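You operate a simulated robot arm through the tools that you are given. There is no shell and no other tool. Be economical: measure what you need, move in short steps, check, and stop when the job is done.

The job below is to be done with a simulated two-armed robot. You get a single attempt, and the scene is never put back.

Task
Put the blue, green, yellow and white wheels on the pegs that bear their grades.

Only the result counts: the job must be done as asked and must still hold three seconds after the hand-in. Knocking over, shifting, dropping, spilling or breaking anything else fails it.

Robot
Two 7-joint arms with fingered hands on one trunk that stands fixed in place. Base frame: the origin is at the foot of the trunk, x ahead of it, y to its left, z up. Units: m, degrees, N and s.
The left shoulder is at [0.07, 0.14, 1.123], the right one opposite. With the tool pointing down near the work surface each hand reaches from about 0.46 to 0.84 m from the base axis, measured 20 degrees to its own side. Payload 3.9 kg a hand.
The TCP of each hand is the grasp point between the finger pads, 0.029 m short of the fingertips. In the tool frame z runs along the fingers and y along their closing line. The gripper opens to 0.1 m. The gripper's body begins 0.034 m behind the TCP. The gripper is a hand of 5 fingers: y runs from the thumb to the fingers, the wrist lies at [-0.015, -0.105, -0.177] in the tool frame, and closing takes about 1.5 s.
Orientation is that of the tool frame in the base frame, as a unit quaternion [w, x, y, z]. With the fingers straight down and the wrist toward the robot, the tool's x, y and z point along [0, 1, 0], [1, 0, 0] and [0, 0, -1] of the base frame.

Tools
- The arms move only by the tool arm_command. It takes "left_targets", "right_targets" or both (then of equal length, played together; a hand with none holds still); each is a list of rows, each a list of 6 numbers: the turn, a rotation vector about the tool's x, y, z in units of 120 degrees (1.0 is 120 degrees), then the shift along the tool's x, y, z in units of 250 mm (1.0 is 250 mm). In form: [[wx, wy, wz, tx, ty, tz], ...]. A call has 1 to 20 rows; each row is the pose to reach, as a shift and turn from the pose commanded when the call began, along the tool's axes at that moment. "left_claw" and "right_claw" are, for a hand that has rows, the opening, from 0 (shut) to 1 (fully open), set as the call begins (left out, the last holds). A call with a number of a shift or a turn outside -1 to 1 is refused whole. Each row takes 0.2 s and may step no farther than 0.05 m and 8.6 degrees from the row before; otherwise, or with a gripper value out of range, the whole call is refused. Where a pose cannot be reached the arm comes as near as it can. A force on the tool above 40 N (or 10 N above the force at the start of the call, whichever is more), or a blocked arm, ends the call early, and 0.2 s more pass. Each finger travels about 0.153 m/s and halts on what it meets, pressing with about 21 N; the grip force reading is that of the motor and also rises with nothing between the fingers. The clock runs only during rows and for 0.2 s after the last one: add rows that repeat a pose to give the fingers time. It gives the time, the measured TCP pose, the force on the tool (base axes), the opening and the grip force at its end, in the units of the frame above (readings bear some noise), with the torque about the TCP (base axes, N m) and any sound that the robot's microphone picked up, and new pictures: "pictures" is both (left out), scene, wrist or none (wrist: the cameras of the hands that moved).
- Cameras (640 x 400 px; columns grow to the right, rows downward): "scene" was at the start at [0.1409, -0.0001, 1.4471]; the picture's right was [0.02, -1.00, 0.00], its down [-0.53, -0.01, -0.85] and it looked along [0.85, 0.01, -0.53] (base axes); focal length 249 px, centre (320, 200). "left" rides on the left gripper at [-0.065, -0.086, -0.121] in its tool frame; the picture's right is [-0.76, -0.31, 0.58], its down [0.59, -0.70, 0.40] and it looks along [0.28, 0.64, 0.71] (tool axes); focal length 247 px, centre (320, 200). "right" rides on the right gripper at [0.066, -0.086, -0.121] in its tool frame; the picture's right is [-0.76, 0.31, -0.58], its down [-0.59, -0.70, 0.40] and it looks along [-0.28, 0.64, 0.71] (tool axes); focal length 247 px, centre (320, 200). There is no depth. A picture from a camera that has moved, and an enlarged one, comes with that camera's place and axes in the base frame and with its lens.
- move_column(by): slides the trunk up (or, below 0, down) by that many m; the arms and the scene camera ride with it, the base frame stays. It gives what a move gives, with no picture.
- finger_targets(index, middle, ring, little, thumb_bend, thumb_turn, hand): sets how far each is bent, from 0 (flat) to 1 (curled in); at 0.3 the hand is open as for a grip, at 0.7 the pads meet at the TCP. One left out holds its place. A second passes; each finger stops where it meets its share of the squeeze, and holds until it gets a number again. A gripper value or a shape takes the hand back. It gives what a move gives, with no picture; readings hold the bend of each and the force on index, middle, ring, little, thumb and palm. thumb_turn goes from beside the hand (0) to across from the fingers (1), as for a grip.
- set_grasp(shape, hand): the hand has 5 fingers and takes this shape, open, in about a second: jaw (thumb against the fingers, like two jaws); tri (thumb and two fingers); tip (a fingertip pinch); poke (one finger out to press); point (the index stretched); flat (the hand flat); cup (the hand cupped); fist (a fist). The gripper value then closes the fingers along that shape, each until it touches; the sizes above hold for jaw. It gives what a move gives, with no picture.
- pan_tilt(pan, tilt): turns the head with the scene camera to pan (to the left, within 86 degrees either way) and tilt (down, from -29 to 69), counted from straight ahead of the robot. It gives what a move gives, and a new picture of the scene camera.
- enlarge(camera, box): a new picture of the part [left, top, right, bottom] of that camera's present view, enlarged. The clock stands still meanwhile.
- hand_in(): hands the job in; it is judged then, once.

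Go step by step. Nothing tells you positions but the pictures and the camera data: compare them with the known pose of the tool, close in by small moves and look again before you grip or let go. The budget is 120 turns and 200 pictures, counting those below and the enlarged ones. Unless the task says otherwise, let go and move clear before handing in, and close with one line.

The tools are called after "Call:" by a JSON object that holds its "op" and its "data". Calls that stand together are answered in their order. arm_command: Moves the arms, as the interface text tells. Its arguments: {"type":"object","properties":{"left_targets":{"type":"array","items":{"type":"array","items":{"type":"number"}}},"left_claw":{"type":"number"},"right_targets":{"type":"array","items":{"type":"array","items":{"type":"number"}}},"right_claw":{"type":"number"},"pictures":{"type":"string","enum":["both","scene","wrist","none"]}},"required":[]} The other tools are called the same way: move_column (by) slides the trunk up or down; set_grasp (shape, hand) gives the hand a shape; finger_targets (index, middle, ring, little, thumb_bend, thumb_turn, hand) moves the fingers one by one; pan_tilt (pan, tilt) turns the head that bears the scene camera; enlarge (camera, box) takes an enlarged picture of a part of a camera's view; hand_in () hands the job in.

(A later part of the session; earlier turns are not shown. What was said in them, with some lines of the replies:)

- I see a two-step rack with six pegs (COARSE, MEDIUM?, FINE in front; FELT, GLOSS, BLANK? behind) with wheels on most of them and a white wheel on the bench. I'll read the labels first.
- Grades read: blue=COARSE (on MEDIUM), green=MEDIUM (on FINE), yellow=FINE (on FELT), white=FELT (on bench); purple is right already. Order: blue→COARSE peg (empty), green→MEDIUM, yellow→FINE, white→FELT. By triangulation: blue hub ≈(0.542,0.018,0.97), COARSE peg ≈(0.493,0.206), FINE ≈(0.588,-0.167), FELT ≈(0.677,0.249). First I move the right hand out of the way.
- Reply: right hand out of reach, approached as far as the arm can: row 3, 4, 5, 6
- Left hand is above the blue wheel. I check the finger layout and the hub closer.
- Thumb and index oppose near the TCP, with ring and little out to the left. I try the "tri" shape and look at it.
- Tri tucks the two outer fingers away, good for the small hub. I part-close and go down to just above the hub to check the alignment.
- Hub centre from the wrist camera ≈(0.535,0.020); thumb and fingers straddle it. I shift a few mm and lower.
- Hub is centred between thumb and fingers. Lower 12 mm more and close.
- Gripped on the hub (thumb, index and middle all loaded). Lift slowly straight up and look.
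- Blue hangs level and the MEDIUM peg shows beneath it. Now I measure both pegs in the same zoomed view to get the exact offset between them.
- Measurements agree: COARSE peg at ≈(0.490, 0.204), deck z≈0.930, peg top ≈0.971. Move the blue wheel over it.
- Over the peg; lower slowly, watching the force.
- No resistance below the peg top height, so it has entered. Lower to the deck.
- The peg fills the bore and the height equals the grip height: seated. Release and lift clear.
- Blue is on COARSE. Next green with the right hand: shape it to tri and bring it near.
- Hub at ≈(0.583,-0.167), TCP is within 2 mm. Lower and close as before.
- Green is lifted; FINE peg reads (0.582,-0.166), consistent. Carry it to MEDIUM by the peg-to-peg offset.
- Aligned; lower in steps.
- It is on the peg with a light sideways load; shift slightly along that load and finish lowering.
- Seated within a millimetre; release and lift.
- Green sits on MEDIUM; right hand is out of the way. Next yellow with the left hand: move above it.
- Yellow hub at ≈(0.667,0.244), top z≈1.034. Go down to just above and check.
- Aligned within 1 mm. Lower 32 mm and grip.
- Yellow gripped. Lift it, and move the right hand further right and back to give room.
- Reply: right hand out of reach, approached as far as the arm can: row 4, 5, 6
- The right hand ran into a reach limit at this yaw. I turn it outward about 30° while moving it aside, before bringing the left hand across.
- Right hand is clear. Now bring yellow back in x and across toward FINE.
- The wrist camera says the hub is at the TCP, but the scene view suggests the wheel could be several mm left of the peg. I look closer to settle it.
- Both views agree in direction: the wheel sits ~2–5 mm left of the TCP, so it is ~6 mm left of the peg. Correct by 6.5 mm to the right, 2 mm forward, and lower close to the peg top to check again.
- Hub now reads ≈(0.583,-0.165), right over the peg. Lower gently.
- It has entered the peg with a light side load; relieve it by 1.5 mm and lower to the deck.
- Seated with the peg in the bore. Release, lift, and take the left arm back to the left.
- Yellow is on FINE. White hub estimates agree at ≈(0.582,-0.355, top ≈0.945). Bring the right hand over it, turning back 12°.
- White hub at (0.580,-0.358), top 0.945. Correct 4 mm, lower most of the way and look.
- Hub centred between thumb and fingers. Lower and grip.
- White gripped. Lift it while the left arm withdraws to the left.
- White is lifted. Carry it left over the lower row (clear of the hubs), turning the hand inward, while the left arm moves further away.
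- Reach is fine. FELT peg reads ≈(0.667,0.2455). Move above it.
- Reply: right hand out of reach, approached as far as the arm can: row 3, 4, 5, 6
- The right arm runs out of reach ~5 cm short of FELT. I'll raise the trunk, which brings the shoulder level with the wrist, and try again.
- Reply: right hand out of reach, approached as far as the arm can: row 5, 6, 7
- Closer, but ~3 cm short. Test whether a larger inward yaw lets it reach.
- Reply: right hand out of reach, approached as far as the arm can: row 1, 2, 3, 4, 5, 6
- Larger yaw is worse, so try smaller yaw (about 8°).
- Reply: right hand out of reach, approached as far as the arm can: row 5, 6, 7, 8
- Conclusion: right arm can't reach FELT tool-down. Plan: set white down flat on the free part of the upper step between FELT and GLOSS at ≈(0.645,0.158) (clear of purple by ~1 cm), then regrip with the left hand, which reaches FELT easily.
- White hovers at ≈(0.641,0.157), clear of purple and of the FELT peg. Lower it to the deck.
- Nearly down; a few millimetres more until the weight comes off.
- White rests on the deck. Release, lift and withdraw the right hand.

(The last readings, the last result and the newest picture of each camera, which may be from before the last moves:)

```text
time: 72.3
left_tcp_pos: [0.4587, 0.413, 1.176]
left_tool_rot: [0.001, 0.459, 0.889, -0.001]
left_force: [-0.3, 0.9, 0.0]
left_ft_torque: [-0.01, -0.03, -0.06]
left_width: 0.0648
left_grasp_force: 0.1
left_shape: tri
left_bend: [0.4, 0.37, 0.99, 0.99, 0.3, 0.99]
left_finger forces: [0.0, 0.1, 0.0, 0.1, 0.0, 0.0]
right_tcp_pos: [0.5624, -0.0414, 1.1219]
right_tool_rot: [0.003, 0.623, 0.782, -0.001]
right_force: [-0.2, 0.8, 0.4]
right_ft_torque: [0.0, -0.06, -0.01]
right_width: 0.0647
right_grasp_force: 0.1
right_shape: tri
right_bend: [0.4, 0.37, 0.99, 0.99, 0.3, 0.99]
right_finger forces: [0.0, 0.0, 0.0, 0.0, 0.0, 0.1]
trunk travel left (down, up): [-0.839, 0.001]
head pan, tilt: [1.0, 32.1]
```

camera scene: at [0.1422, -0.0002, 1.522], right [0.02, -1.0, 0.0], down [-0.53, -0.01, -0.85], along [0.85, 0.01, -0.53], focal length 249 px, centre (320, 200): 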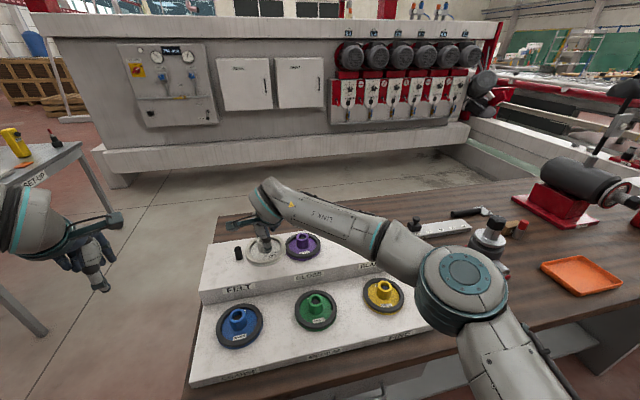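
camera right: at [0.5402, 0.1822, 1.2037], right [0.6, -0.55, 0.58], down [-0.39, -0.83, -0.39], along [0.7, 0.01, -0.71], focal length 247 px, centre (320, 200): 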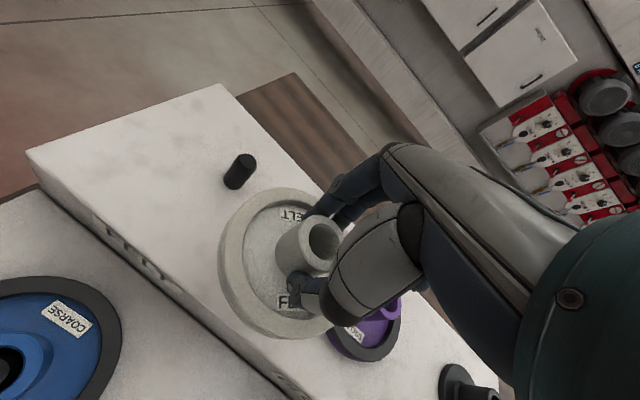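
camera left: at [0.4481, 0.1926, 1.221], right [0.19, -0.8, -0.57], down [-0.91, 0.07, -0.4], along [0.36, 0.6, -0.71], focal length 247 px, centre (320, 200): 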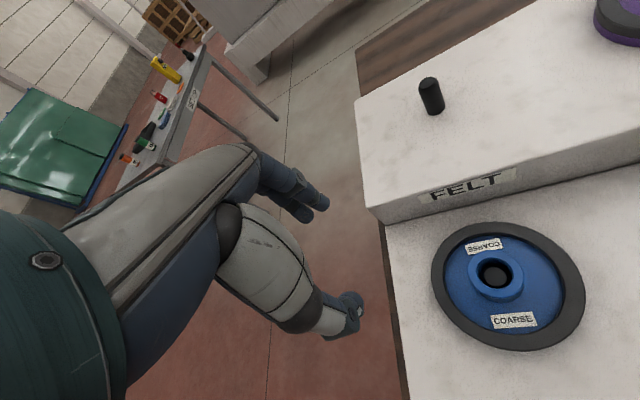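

Call:
{"op": "arm_command", "data": {"right_targets": [[0, 0, 0, -0.12, -0.02, 0], [0, 0, 0, -0.24, -0.05, 0], [0, 0, 0, -0.36, -0.08, 0], [0, 0, 0, -0.48, -0.1, 0], [0, 0, 0, -0.6, -0.13, 0], [0, 0, 0, -0.7, -0.158, 0]], "left_targets": [[0, 0, 0.02, -0.1, 0, 0.02], [0, 0, 0.04, -0.2, 0, 0.05], [0, 0, 0.06, -0.3, 0, 0.08], [0, 0, 0.08, -0.41, 0, 0.11], [0, 0, 0.1, -0.52, 0, 0.14], [0, 0, 0.115, -0.626, 0, 0.16]], "pictures": "scene"}}

Call:
{"op": "enlarge", "data": {"camera": "scene", "box": [200, 220, 330, 310]}}

```text
time: 73.7
left_tcp_pos: [0.5503, 0.2855, 1.1351]
left_tool_rot: [0.001, 0.563, 0.827, 0.0]
left_force: [-0.5, 0.2, 0.1]
left_ft_torque: [0.05, -0.03, -0.04]
left_width: 0.0649
left_grasp_force: 0.1
left_shape: tri
left_bend: [0.4, 0.37, 0.99, 0.99, 0.3, 0.99]
left_finger forces: [0.1, 0.0, 0.0, 0.0, 0.0, 0.0]
right_tcp_pos: [0.564, -0.2221, 1.122]
right_tool_rot: [0.002, 0.623, 0.783, -0.001]
right_force: [0.5, 0.0, -0.7]
right_ft_torque: [0.03, 0.01, -0.01]
right_width: 0.0651
right_grasp_force: 0.0
right_shape: tri
right_bend: [0.4, 0.37, 0.99, 0.99, 0.3, 0.99]
right_finger forces: [0.0, 0.1, 0.0, 0.1, 0.0, 0.0]
trunk travel left (down, up): [-0.839, 0.001]
head pan, tilt: [1.0, 32.1]
camera scene: at [0.1415, -0.0024, 1.522], right [0.02, -1.0, 0.0], down [-0.53, -0.01, -0.85], along [0.85, 0.02, -0.53], focal length 249 px, centre (320, 200)
```

scene: 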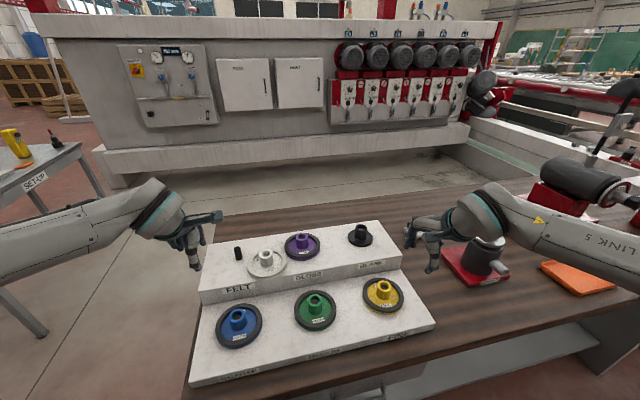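

```text
4.44 times, centred on (265, 265) of scene
camera zoom: at [0.1415, -0.0024, 1.522], right [0.02, -1.0, 0.0], down [-0.53, -0.01, -0.85], along [0.85, 0.02, -0.53], focal length 1105 px, centre (564, -89)
```

zoom: 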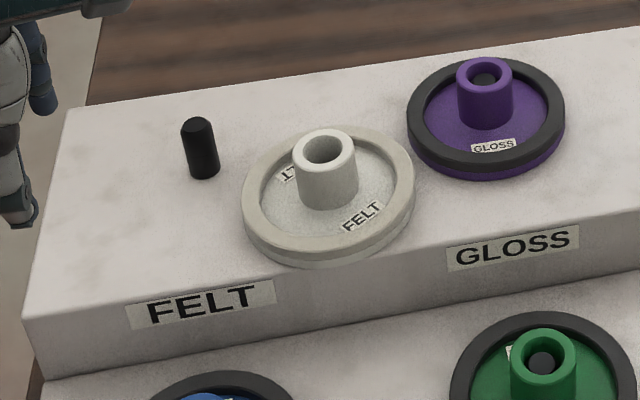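

White hub at ≈(0.6425,0.1586). Bring the left hand over it.

Call:
{"op": "arm_command", "data": {"left_targets": [[0, 0, 0.02, -0.1, 0.03, 0.0], [0, 0, 0.04, -0.2, 0.06, 0.0], [0, 0, 0.06, -0.3, 0.09, 0.02], [0, 0, 0.08, -0.41, 0.12, 0.06], [0, 0, 0.1, -0.52, 0.14, 0.13], [0, 0, 0.115, -0.608, 0.157, 0.2], [0, 0, 0.115, -0.608, 0.157, 0.24], [0, 0, 0.115, -0.608, 0.157, 0.24]], "pictures": "none"}}

Call:
{"op": "enlarge", "data": {"camera": "left", "box": [220, 130, 460, 380]}}

Call:
{"op": "enlarge", "data": {"camera": "scene", "box": [200, 220, 330, 310]}}

```text
time: 75.5
left_tcp_pos: [0.6429, 0.1598, 1.0745]
left_tool_rot: [0.001, 0.657, 0.753, 0.0]
left_force: [0.2, -0.4, 0.2]
left_ft_torque: [0.0, 0.02, -0.02]
left_width: 0.0649
left_grasp_force: 0.0
left_shape: tri
left_bend: [0.4, 0.37, 0.99, 0.99, 0.3, 0.99]
left_finger forces: [0.1, 0.1, 0.0, 0.1, 0.1, 0.0]
right_tcp_pos: [0.5646, -0.2206, 1.1225]
right_tool_rot: [0.004, 0.623, 0.782, -0.001]
right_force: [0.3, 0.2, -1.1]
right_ft_torque: [0.03, 0.02, 0.0]
right_width: 0.065
right_grasp_force: 0.2
right_shape: tri
right_bend: [0.4, 0.37, 0.99, 0.99, 0.3, 0.99]
right_finger forces: [0.1, 0.0, 0.0, 0.0, 0.0, 0.0]
trunk travel left (down, up): [-0.839, 0.001]
head pan, tilt: [1.0, 32.1]
```

```text
1.60 times, centred on (340, 255) of left
camera zoom: at [0.5662, 0.0834, 1.1964], right [-0.2, -0.79, -0.58], down [-0.78, 0.49, -0.4], along [0.6, 0.37, -0.71], focal length 395 px, centre (288, 112)
```

zoom: 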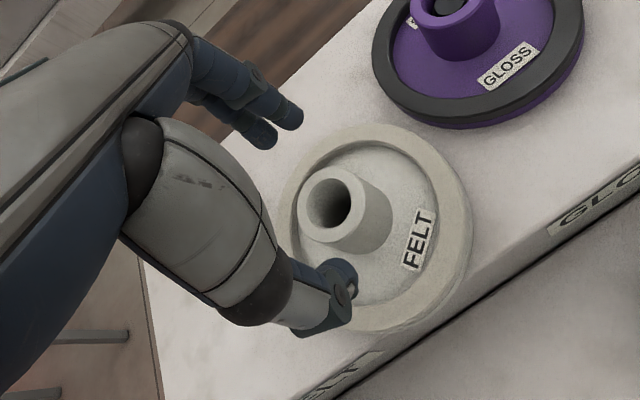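

```text
4.44 times, centred on (265, 265) of scene
camera zoom: at [0.1408, -0.0002, 1.5221], right [0.02, -1.0, 0.0], down [-0.53, -0.01, -0.85], along [0.85, 0.01, -0.53], focal length 1105 px, centre (564, -89)
```

zoom: 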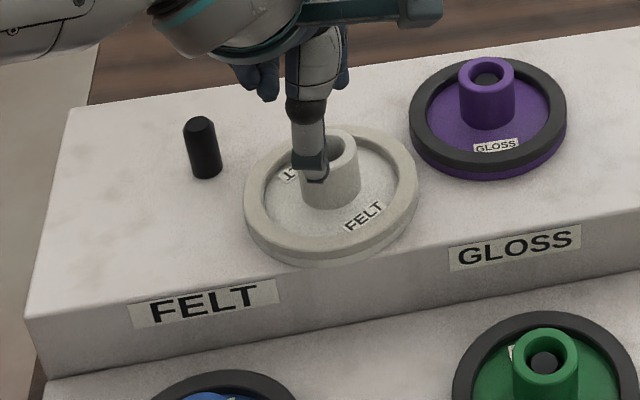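

Aligned within 2 mm; fix that, lower and grip.

Call:
{"op": "arm_command", "data": {"left_targets": [[0, 0, 0, -0.007, -0.007, 0.04], [0, 0, 0, -0.007, -0.007, 0.09], [0, 0, 0, -0.007, -0.007, 0.14], [0, 0, 0, -0.007, -0.007, 0.168], [0, 0, 0, -0.007, -0.007, 0.168]], "pictures": "none"}}

Call:
{"op": "arm_command", "data": {"left_targets": [[0, 0, 0, 0, 0, 0], [0, 0, 0, 0, 0, 0], [0, 0, 0, 0, 0, 0], [0, 0, 0, 0, 0, 0], [0, 0, 0, 0, 0, 0], [0, 0, 0, 0, 0, 0]], "left_claw": 0.0, "pictures": "wrist"}}

```text
time: 76.7
left_tcp_pos: [0.6403, 0.1587, 1.0322]
left_tool_rot: [0.001, 0.657, 0.754, 0.0]
left_force: [-0.1, -0.5, -0.3]
left_ft_torque: [0.02, 0.0, 0.0]
left_width: 0.0648
left_grasp_force: 0.0
left_shape: tri
left_bend: [0.4, 0.37, 0.99, 0.99, 0.3, 0.99]
left_finger forces: [0.1, 0.1, 0.0, 0.0, 0.0, 0.0]
right_tcp_pos: [0.5649, -0.221, 1.1224]
right_tool_rot: [0.003, 0.623, 0.782, -0.002]
right_force: [0.3, 0.3, 0.8]
right_ft_torque: [0.01, 0.01, -0.01]
right_width: 0.0649
right_grasp_force: 0.1
right_shape: tri
right_bend: [0.4, 0.37, 0.99, 0.99, 0.3, 0.99]
right_finger forces: [0.1, 0.0, 0.0, 0.0, 0.0, 0.0]
trunk travel left (down, up): [-0.839, 0.001]
head pan, tilt: [1.0, 32.1]
```

```text
time: 78.1
left_tcp_pos: [0.6406, 0.156, 1.0325]
left_tool_rot: [0.001, 0.657, 0.754, 0.0]
left_force: [-0.5, -0.1, 0.6]
left_ft_torque: [-0.03, 0.0, 0.0]
left_width: 0.0313
left_grasp_force: 20.5
left_shape: tri
left_bend: [0.76, 0.5, 1.0, 1.0, 0.46, 1.0]
left_finger forces: [7.7, 10.0, 0.1, 0.1, 18.4, 0.1]
right_tcp_pos: [0.565, -0.2197, 1.1217]
right_tool_rot: [0.003, 0.624, 0.782, -0.002]
right_force: [0.3, -0.1, -0.4]
right_ft_torque: [0.01, 0.01, 0.0]
right_width: 0.0648
right_grasp_force: 0.1
right_shape: tri
right_bend: [0.4, 0.37, 0.99, 0.99, 0.3, 0.99]
right_finger forces: [0.1, 0.0, 0.0, 0.0, 0.2, 0.0]
trunk travel left (down, up): [-0.839, 0.001]
head pan, tilt: [1.0, 32.1]
camera left: at [0.5645, 0.0814, 1.1541], right [-0.2, -0.79, -0.58], down [-0.78, 0.49, -0.4], along [0.6, 0.37, -0.71], focal length 247 px, centre (320, 200)
```

left: 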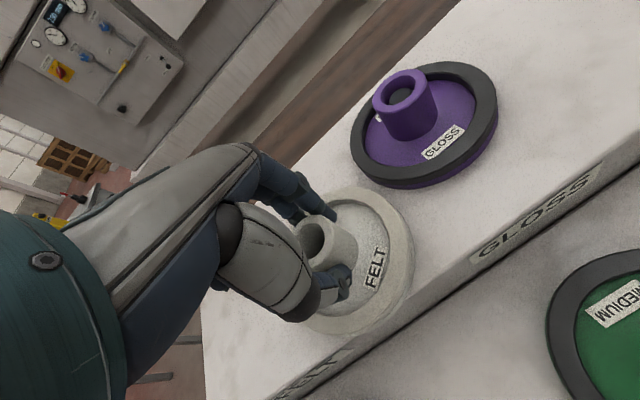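

White gripped by the left hand. Lift and move above FELT.

Call:
{"op": "arm_command", "data": {"left_targets": [[0, 0, 0, 0, 0, -0.06], [0, 0, 0, 0, 0, -0.12], [0, 0, 0, 0, 0, -0.18], [0, 0, 0, 0, 0, -0.24], [0, 0, 0, 0.12, 0.05, -0.24], [0, 0, 0, 0.24, 0.1, -0.24], [0, 0, 0, 0.337, 0.15, -0.24], [0, 0, 0, 0.337, 0.15, -0.24]], "pictures": "scene"}}

Call:
{"op": "enlarge", "data": {"camera": "scene", "box": [205, 205, 285, 275]}}

```text
time: 79.9
left_tcp_pos: [0.6675, 0.2459, 1.0921]
left_tool_rot: [0.0, 0.657, 0.754, -0.001]
left_force: [0.2, 0.5, -4.0]
left_ft_torque: [0.0, 0.05, 0.0]
left_width: 0.0314
left_grasp_force: 21.0
left_shape: tri
left_bend: [0.76, 0.5, 1.0, 1.0, 0.46, 1.0]
left_finger forces: [7.7, 10.5, 0.0, 0.0, 18.2, 0.0]
right_tcp_pos: [0.565, -0.2215, 1.1223]
right_tool_rot: [0.003, 0.623, 0.782, -0.001]
right_force: [0.6, 0.9, -0.1]
right_ft_torque: [0.01, -0.01, 0.0]
right_width: 0.0648
right_grasp_force: 0.0
right_shape: tri
right_bend: [0.4, 0.37, 0.99, 0.99, 0.3, 0.99]
right_finger forces: [0.0, 0.1, 0.1, 0.1, 0.0, 0.0]
trunk travel left (down, up): [-0.839, 0.001]
head pan, tilt: [1.0, 32.1]
camera scene: at [0.1417, -0.0001, 1.522], right [0.02, -1.0, 0.0], down [-0.53, -0.01, -0.85], along [0.85, 0.01, -0.53], focal length 249 px, centre (320, 200)
```

scene: 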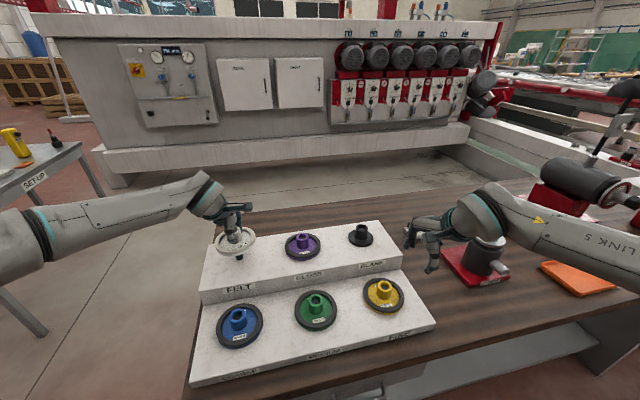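

```text
5.71 times, centred on (245, 240) of scene
camera zoom: at [0.1417, -0.0001, 1.522], right [0.02, -1.0, 0.0], down [-0.53, -0.01, -0.85], along [0.85, 0.01, -0.53], focal length 1421 px, centre (749, -29)
```

zoom: 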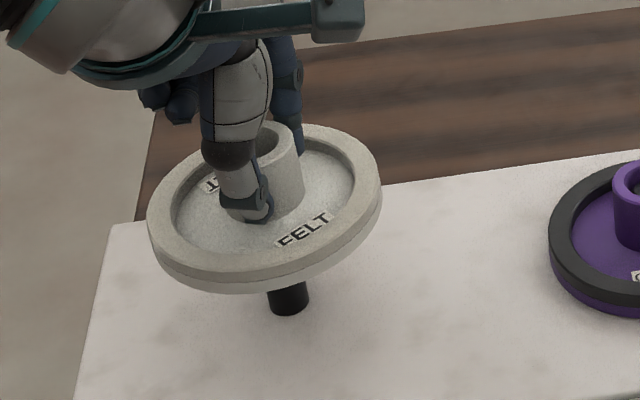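

Wheel centre ≈(0.6665,0.2437), peg ≈(0.6675,0.2475): shift ~3.5 mm left and lower gently onto the tip.

Call:
{"op": "arm_command", "data": {"left_targets": [[0, 0, 0, 0.0135, 0.006, 0.0], [0, 0, 0, 0.0135, 0.006, 0.04], [0, 0, 0, 0.0135, 0.006, 0.06], [0, 0, 0, 0.0135, 0.006, 0.08], [0, 0, 0, 0.0135, 0.006, 0.1], [0, 0, 0, 0.0135, 0.006, 0.12]], "pictures": "none"}}

Call:
{"op": "enlarge", "data": {"camera": "scene", "box": [205, 205, 285, 275]}}

```text
time: 81.3
left_tcp_pos: [0.668, 0.2501, 1.0624]
left_tool_rot: [0.0, 0.657, 0.754, -0.001]
left_force: [0.2, -0.5, -2.4]
left_ft_torque: [-0.05, 0.0, 0.01]
left_width: 0.0313
left_grasp_force: 20.3
left_shape: tri
left_bend: [0.76, 0.5, 1.0, 1.0, 0.46, 1.0]
left_finger forces: [8.0, 10.1, 0.0, 0.1, 18.2, 0.1]
right_tcp_pos: [0.5647, -0.2204, 1.1212]
right_tool_rot: [0.004, 0.623, 0.782, -0.001]
right_force: [-0.7, 0.6, 1.4]
right_ft_torque: [0.0, -0.03, 0.0]
right_width: 0.0648
right_grasp_force: 0.1
right_shape: tri
right_bend: [0.4, 0.37, 0.99, 0.99, 0.3, 0.99]
right_finger forces: [0.0, 0.0, 0.0, 0.1, 0.0, 0.1]
trunk travel left (down, up): [-0.839, 0.001]
head pan, tilt: [1.0, 32.1]
```

```text
5.71 times, centred on (245, 240) of scene
camera zoom: at [0.1416, 0.0, 1.522], right [0.02, -1.0, 0.0], down [-0.53, -0.01, -0.85], along [0.85, 0.01, -0.53], focal length 1421 px, centre (749, -29)
```

zoom: 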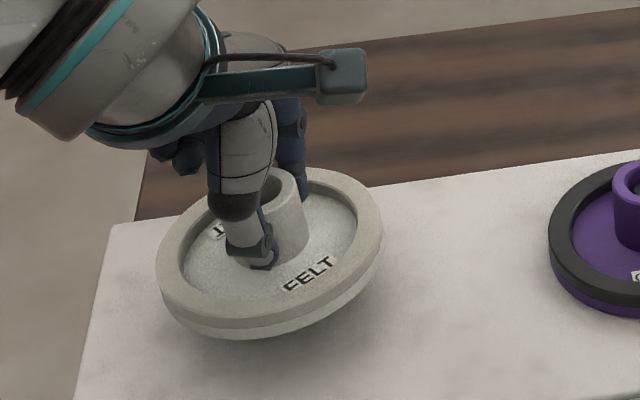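

It entered with no side load. Lower to the deck.

Call:
{"op": "arm_command", "data": {"left_targets": [[0, 0, 0, 0, 0, 0.03], [0, 0, 0, 0, 0, 0.06], [0, 0, 0, 0, 0, 0.09], [0, 0, 0, 0, 0, 0.11], [0, 0, 0, 0, 0, 0.12]]}}

```text
time: 82.5
left_tcp_pos: [0.6672, 0.2493, 1.0329]
left_tool_rot: [0.0, 0.658, 0.753, -0.001]
left_force: [-0.5, -4.0, -2.8]
left_ft_torque: [-0.09, -0.01, 0.0]
left_width: 0.0311
left_grasp_force: 21.1
left_shape: tri
left_bend: [0.76, 0.5, 1.0, 1.0, 0.46, 1.0]
left_finger forces: [8.7, 10.0, 0.0, 0.1, 18.6, 0.0]
right_tcp_pos: [0.5653, -0.2218, 1.1218]
right_tool_rot: [0.003, 0.623, 0.782, -0.001]
right_force: [-0.2, 0.7, 0.7]
right_ft_torque: [-0.04, 0.01, -0.01]
right_width: 0.0646
right_grasp_force: 0.1
right_shape: tri
right_bend: [0.4, 0.37, 0.99, 0.99, 0.3, 0.99]
right_finger forces: [0.0, 0.0, 0.0, 0.0, 0.1, 0.1]
trunk travel left (down, up): [-0.839, 0.001]
head pan, tilt: [1.0, 32.1]
camera scene: at [0.1413, -0.0009, 1.5221], right [0.02, -1.0, 0.0], down [-0.53, -0.01, -0.85], along [0.85, 0.01, -0.53], focal length 249 px, centre (320, 200)
camera left: at [0.5918, 0.173, 1.1543], right [-0.2, -0.79, -0.58], down [-0.78, 0.49, -0.4], along [0.6, 0.37, -0.71], focal length 247 px, centre (320, 200)
```

scene: 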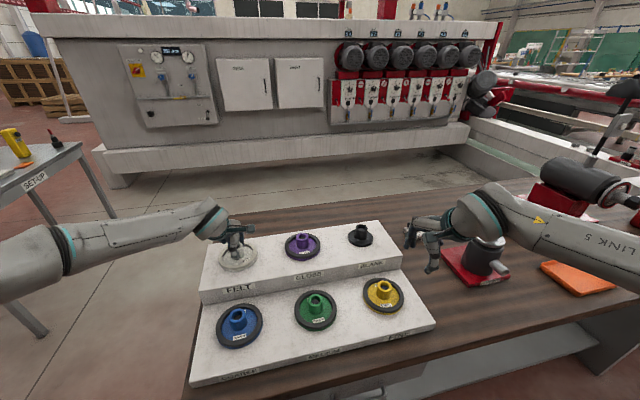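
left: 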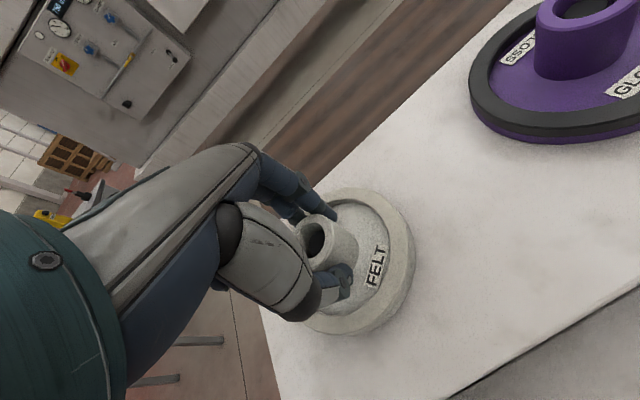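

Relieve the slight side load and settle, then release and lift.

Call:
{"op": "arm_command", "data": {"left_targets": [[0, 0, 0, -0.006, 0, 0.0], [0, 0, 0, -0.006, 0, 0.004], [0, 0, 0, -0.006, 0, 0.006]], "pictures": "none"}}

Call:
{"op": "arm_command", "data": {"left_targets": [[0, 0, 0, 0, 0, 0], [0, 0, 0, 0, 0, 0], [0, 0, 0, 0, 0, 0], [0, 0, 0, 0, 0, 0]], "left_claw": 0.65, "pictures": "none"}}

Call:
{"op": "arm_command", "data": {"left_targets": [[0, 0, 0, 0, 0, -0.05], [0, 0, 0, 0, 0, -0.12], [0, 0, 0, 0, 0, -0.22], [0, 0, 0, 0, 0, -0.34], [0, 0, 0, 0.02, -0.12, -0.4], [0, 0, 0, 0.04, -0.28, -0.4], [0, 0, 0, 0.06, -0.44, -0.4], [0, 0, 0, 0.08, -0.6, -0.4]], "pictures": "scene"}}

Call:
{"op": "enlarge", "data": {"camera": "scene", "box": [190, 220, 310, 295]}}

Call:
{"op": "enlarge", "data": {"camera": "scene", "box": [200, 270, 440, 370]}}

```text
time: 83.3
left_tcp_pos: [0.6682, 0.2493, 1.0321]
left_tool_rot: [0.001, 0.658, 0.753, 0.0]
left_force: [0.6, 1.9, 3.1]
left_ft_torque: [0.06, -0.03, 0.06]
left_width: 0.0311
left_grasp_force: 21.5
left_shape: tri
left_bend: [0.76, 0.5, 1.0, 1.0, 0.46, 1.0]
left_finger forces: [7.9, 11.7, 0.0, 0.1, 18.7, 0.1]
right_tcp_pos: [0.5659, -0.2199, 1.122]
right_tool_rot: [0.003, 0.623, 0.782, -0.001]
right_force: [1.2, 0.0, 0.0]
right_ft_torque: [-0.02, 0.01, 0.0]
right_width: 0.065
right_grasp_force: 0.0
right_shape: tri
right_bend: [0.4, 0.37, 0.99, 0.99, 0.3, 0.99]
right_finger forces: [0.0, 0.1, 0.1, 0.0, 0.0, 0.0]
trunk travel left (down, up): [-0.839, 0.001]
head pan, tilt: [1.0, 32.1]
```

```text
time: 84.3
left_tcp_pos: [0.6686, 0.2497, 1.0306]
left_tool_rot: [0.0, 0.657, 0.754, -0.001]
left_force: [0.4, 0.1, 0.8]
left_ft_torque: [0.04, 0.02, 0.01]
left_width: 0.0647
left_grasp_force: 0.0
left_shape: tri
left_bend: [0.4, 0.37, 0.99, 1.0, 0.31, 0.99]
left_finger forces: [0.1, 0.1, 0.1, 0.1, 0.6, 0.1]
right_tcp_pos: [0.5645, -0.2204, 1.1228]
right_tool_rot: [0.003, 0.623, 0.782, -0.001]
right_force: [0.7, 0.9, 0.5]
right_ft_torque: [0.02, -0.04, -0.01]
right_width: 0.0648
right_grasp_force: 0.1
right_shape: tri
right_bend: [0.4, 0.37, 0.99, 0.99, 0.3, 0.99]
right_finger forces: [0.1, 0.1, 0.0, 0.1, 0.0, 0.1]
trunk travel left (down, up): [-0.839, 0.001]
head pan, tilt: [1.0, 32.1]
```

```text
time: 86.1
left_tcp_pos: [0.5146, 0.25, 1.1324]
left_tool_rot: [0.002, 0.658, 0.753, -0.001]
left_force: [0.1, 1.1, 0.2]
left_ft_torque: [-0.01, -0.04, 0.03]
left_width: 0.0647
left_grasp_force: 0.0
left_shape: tri
left_bend: [0.4, 0.37, 0.99, 0.99, 0.3, 0.99]
left_finger forces: [0.0, 0.0, 0.0, 0.0, 0.0, 0.1]
right_tcp_pos: [0.5632, -0.2194, 1.1232]
right_tool_rot: [0.004, 0.623, 0.782, 0.0]
right_force: [0.1, -0.3, 0.3]
right_ft_torque: [0.0, -0.01, -0.02]
right_width: 0.065
right_grasp_force: 0.0
right_shape: tri
right_bend: [0.4, 0.37, 0.99, 0.99, 0.3, 0.99]
right_finger forces: [0.0, 0.0, 0.1, 0.0, 0.0, 0.0]
trunk travel left (down, up): [-0.839, 0.001]
head pan, tilt: [1.0, 32.1]
camera scene: at [0.1385, 0.0006, 1.5223], right [0.02, -1.0, 0.0], down [-0.53, -0.01, -0.85], along [0.85, 0.01, -0.53], focal length 249 px, centre (320, 200)
```

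scene: 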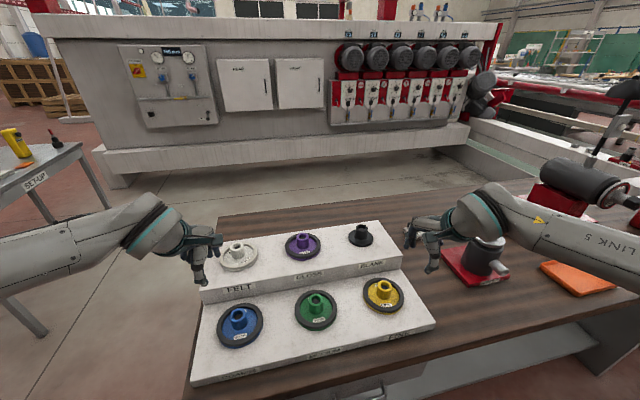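

```text
5.33 times, centred on (250, 258) of scene
camera zoom: at [0.1385, 0.0006, 1.5223], right [0.02, -1.0, 0.0], down [-0.53, -0.01, -0.85], along [0.85, 0.01, -0.53], focal length 1326 px, centre (693, -107)
```

zoom: 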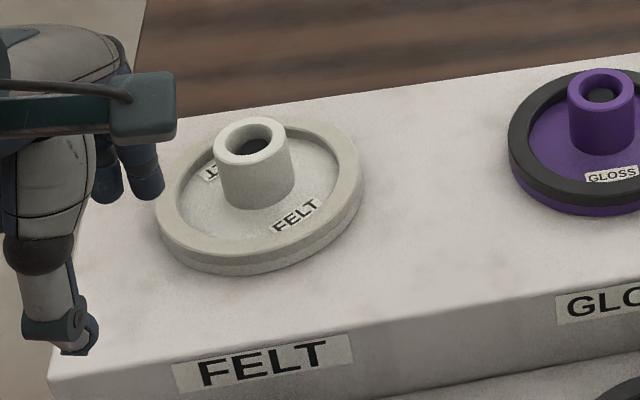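

```text
2.67 times, centred on (320, 320) of scene
camera zoom: at [0.1385, 0.0006, 1.5223], right [0.02, -1.0, 0.0], down [-0.53, -0.01, -0.85], along [0.85, 0.01, -0.53], focal length 663 px, centre (320, -120)
```

zoom: 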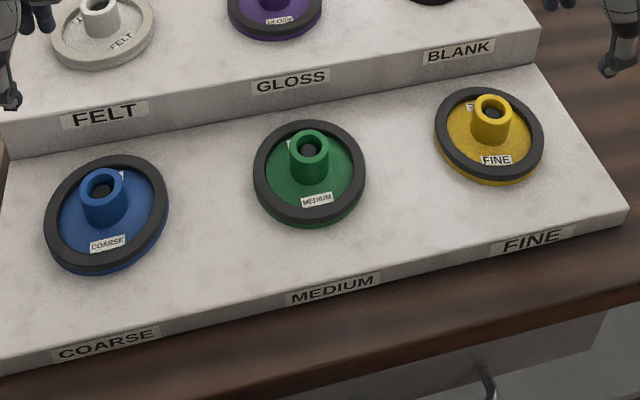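

All four wheels are flat on their pegs with the peg tips showing in the bores, purple and black are untouched, and both hands are empty and clear. Handing in.

Call:
{"op": "hand_in", "data": {}}

```text
The job is handed in.
```

I put blue on COARSE, green on MEDIUM, yellow on FINE and white on FELT, and handed the job in with both hands empty and clear.
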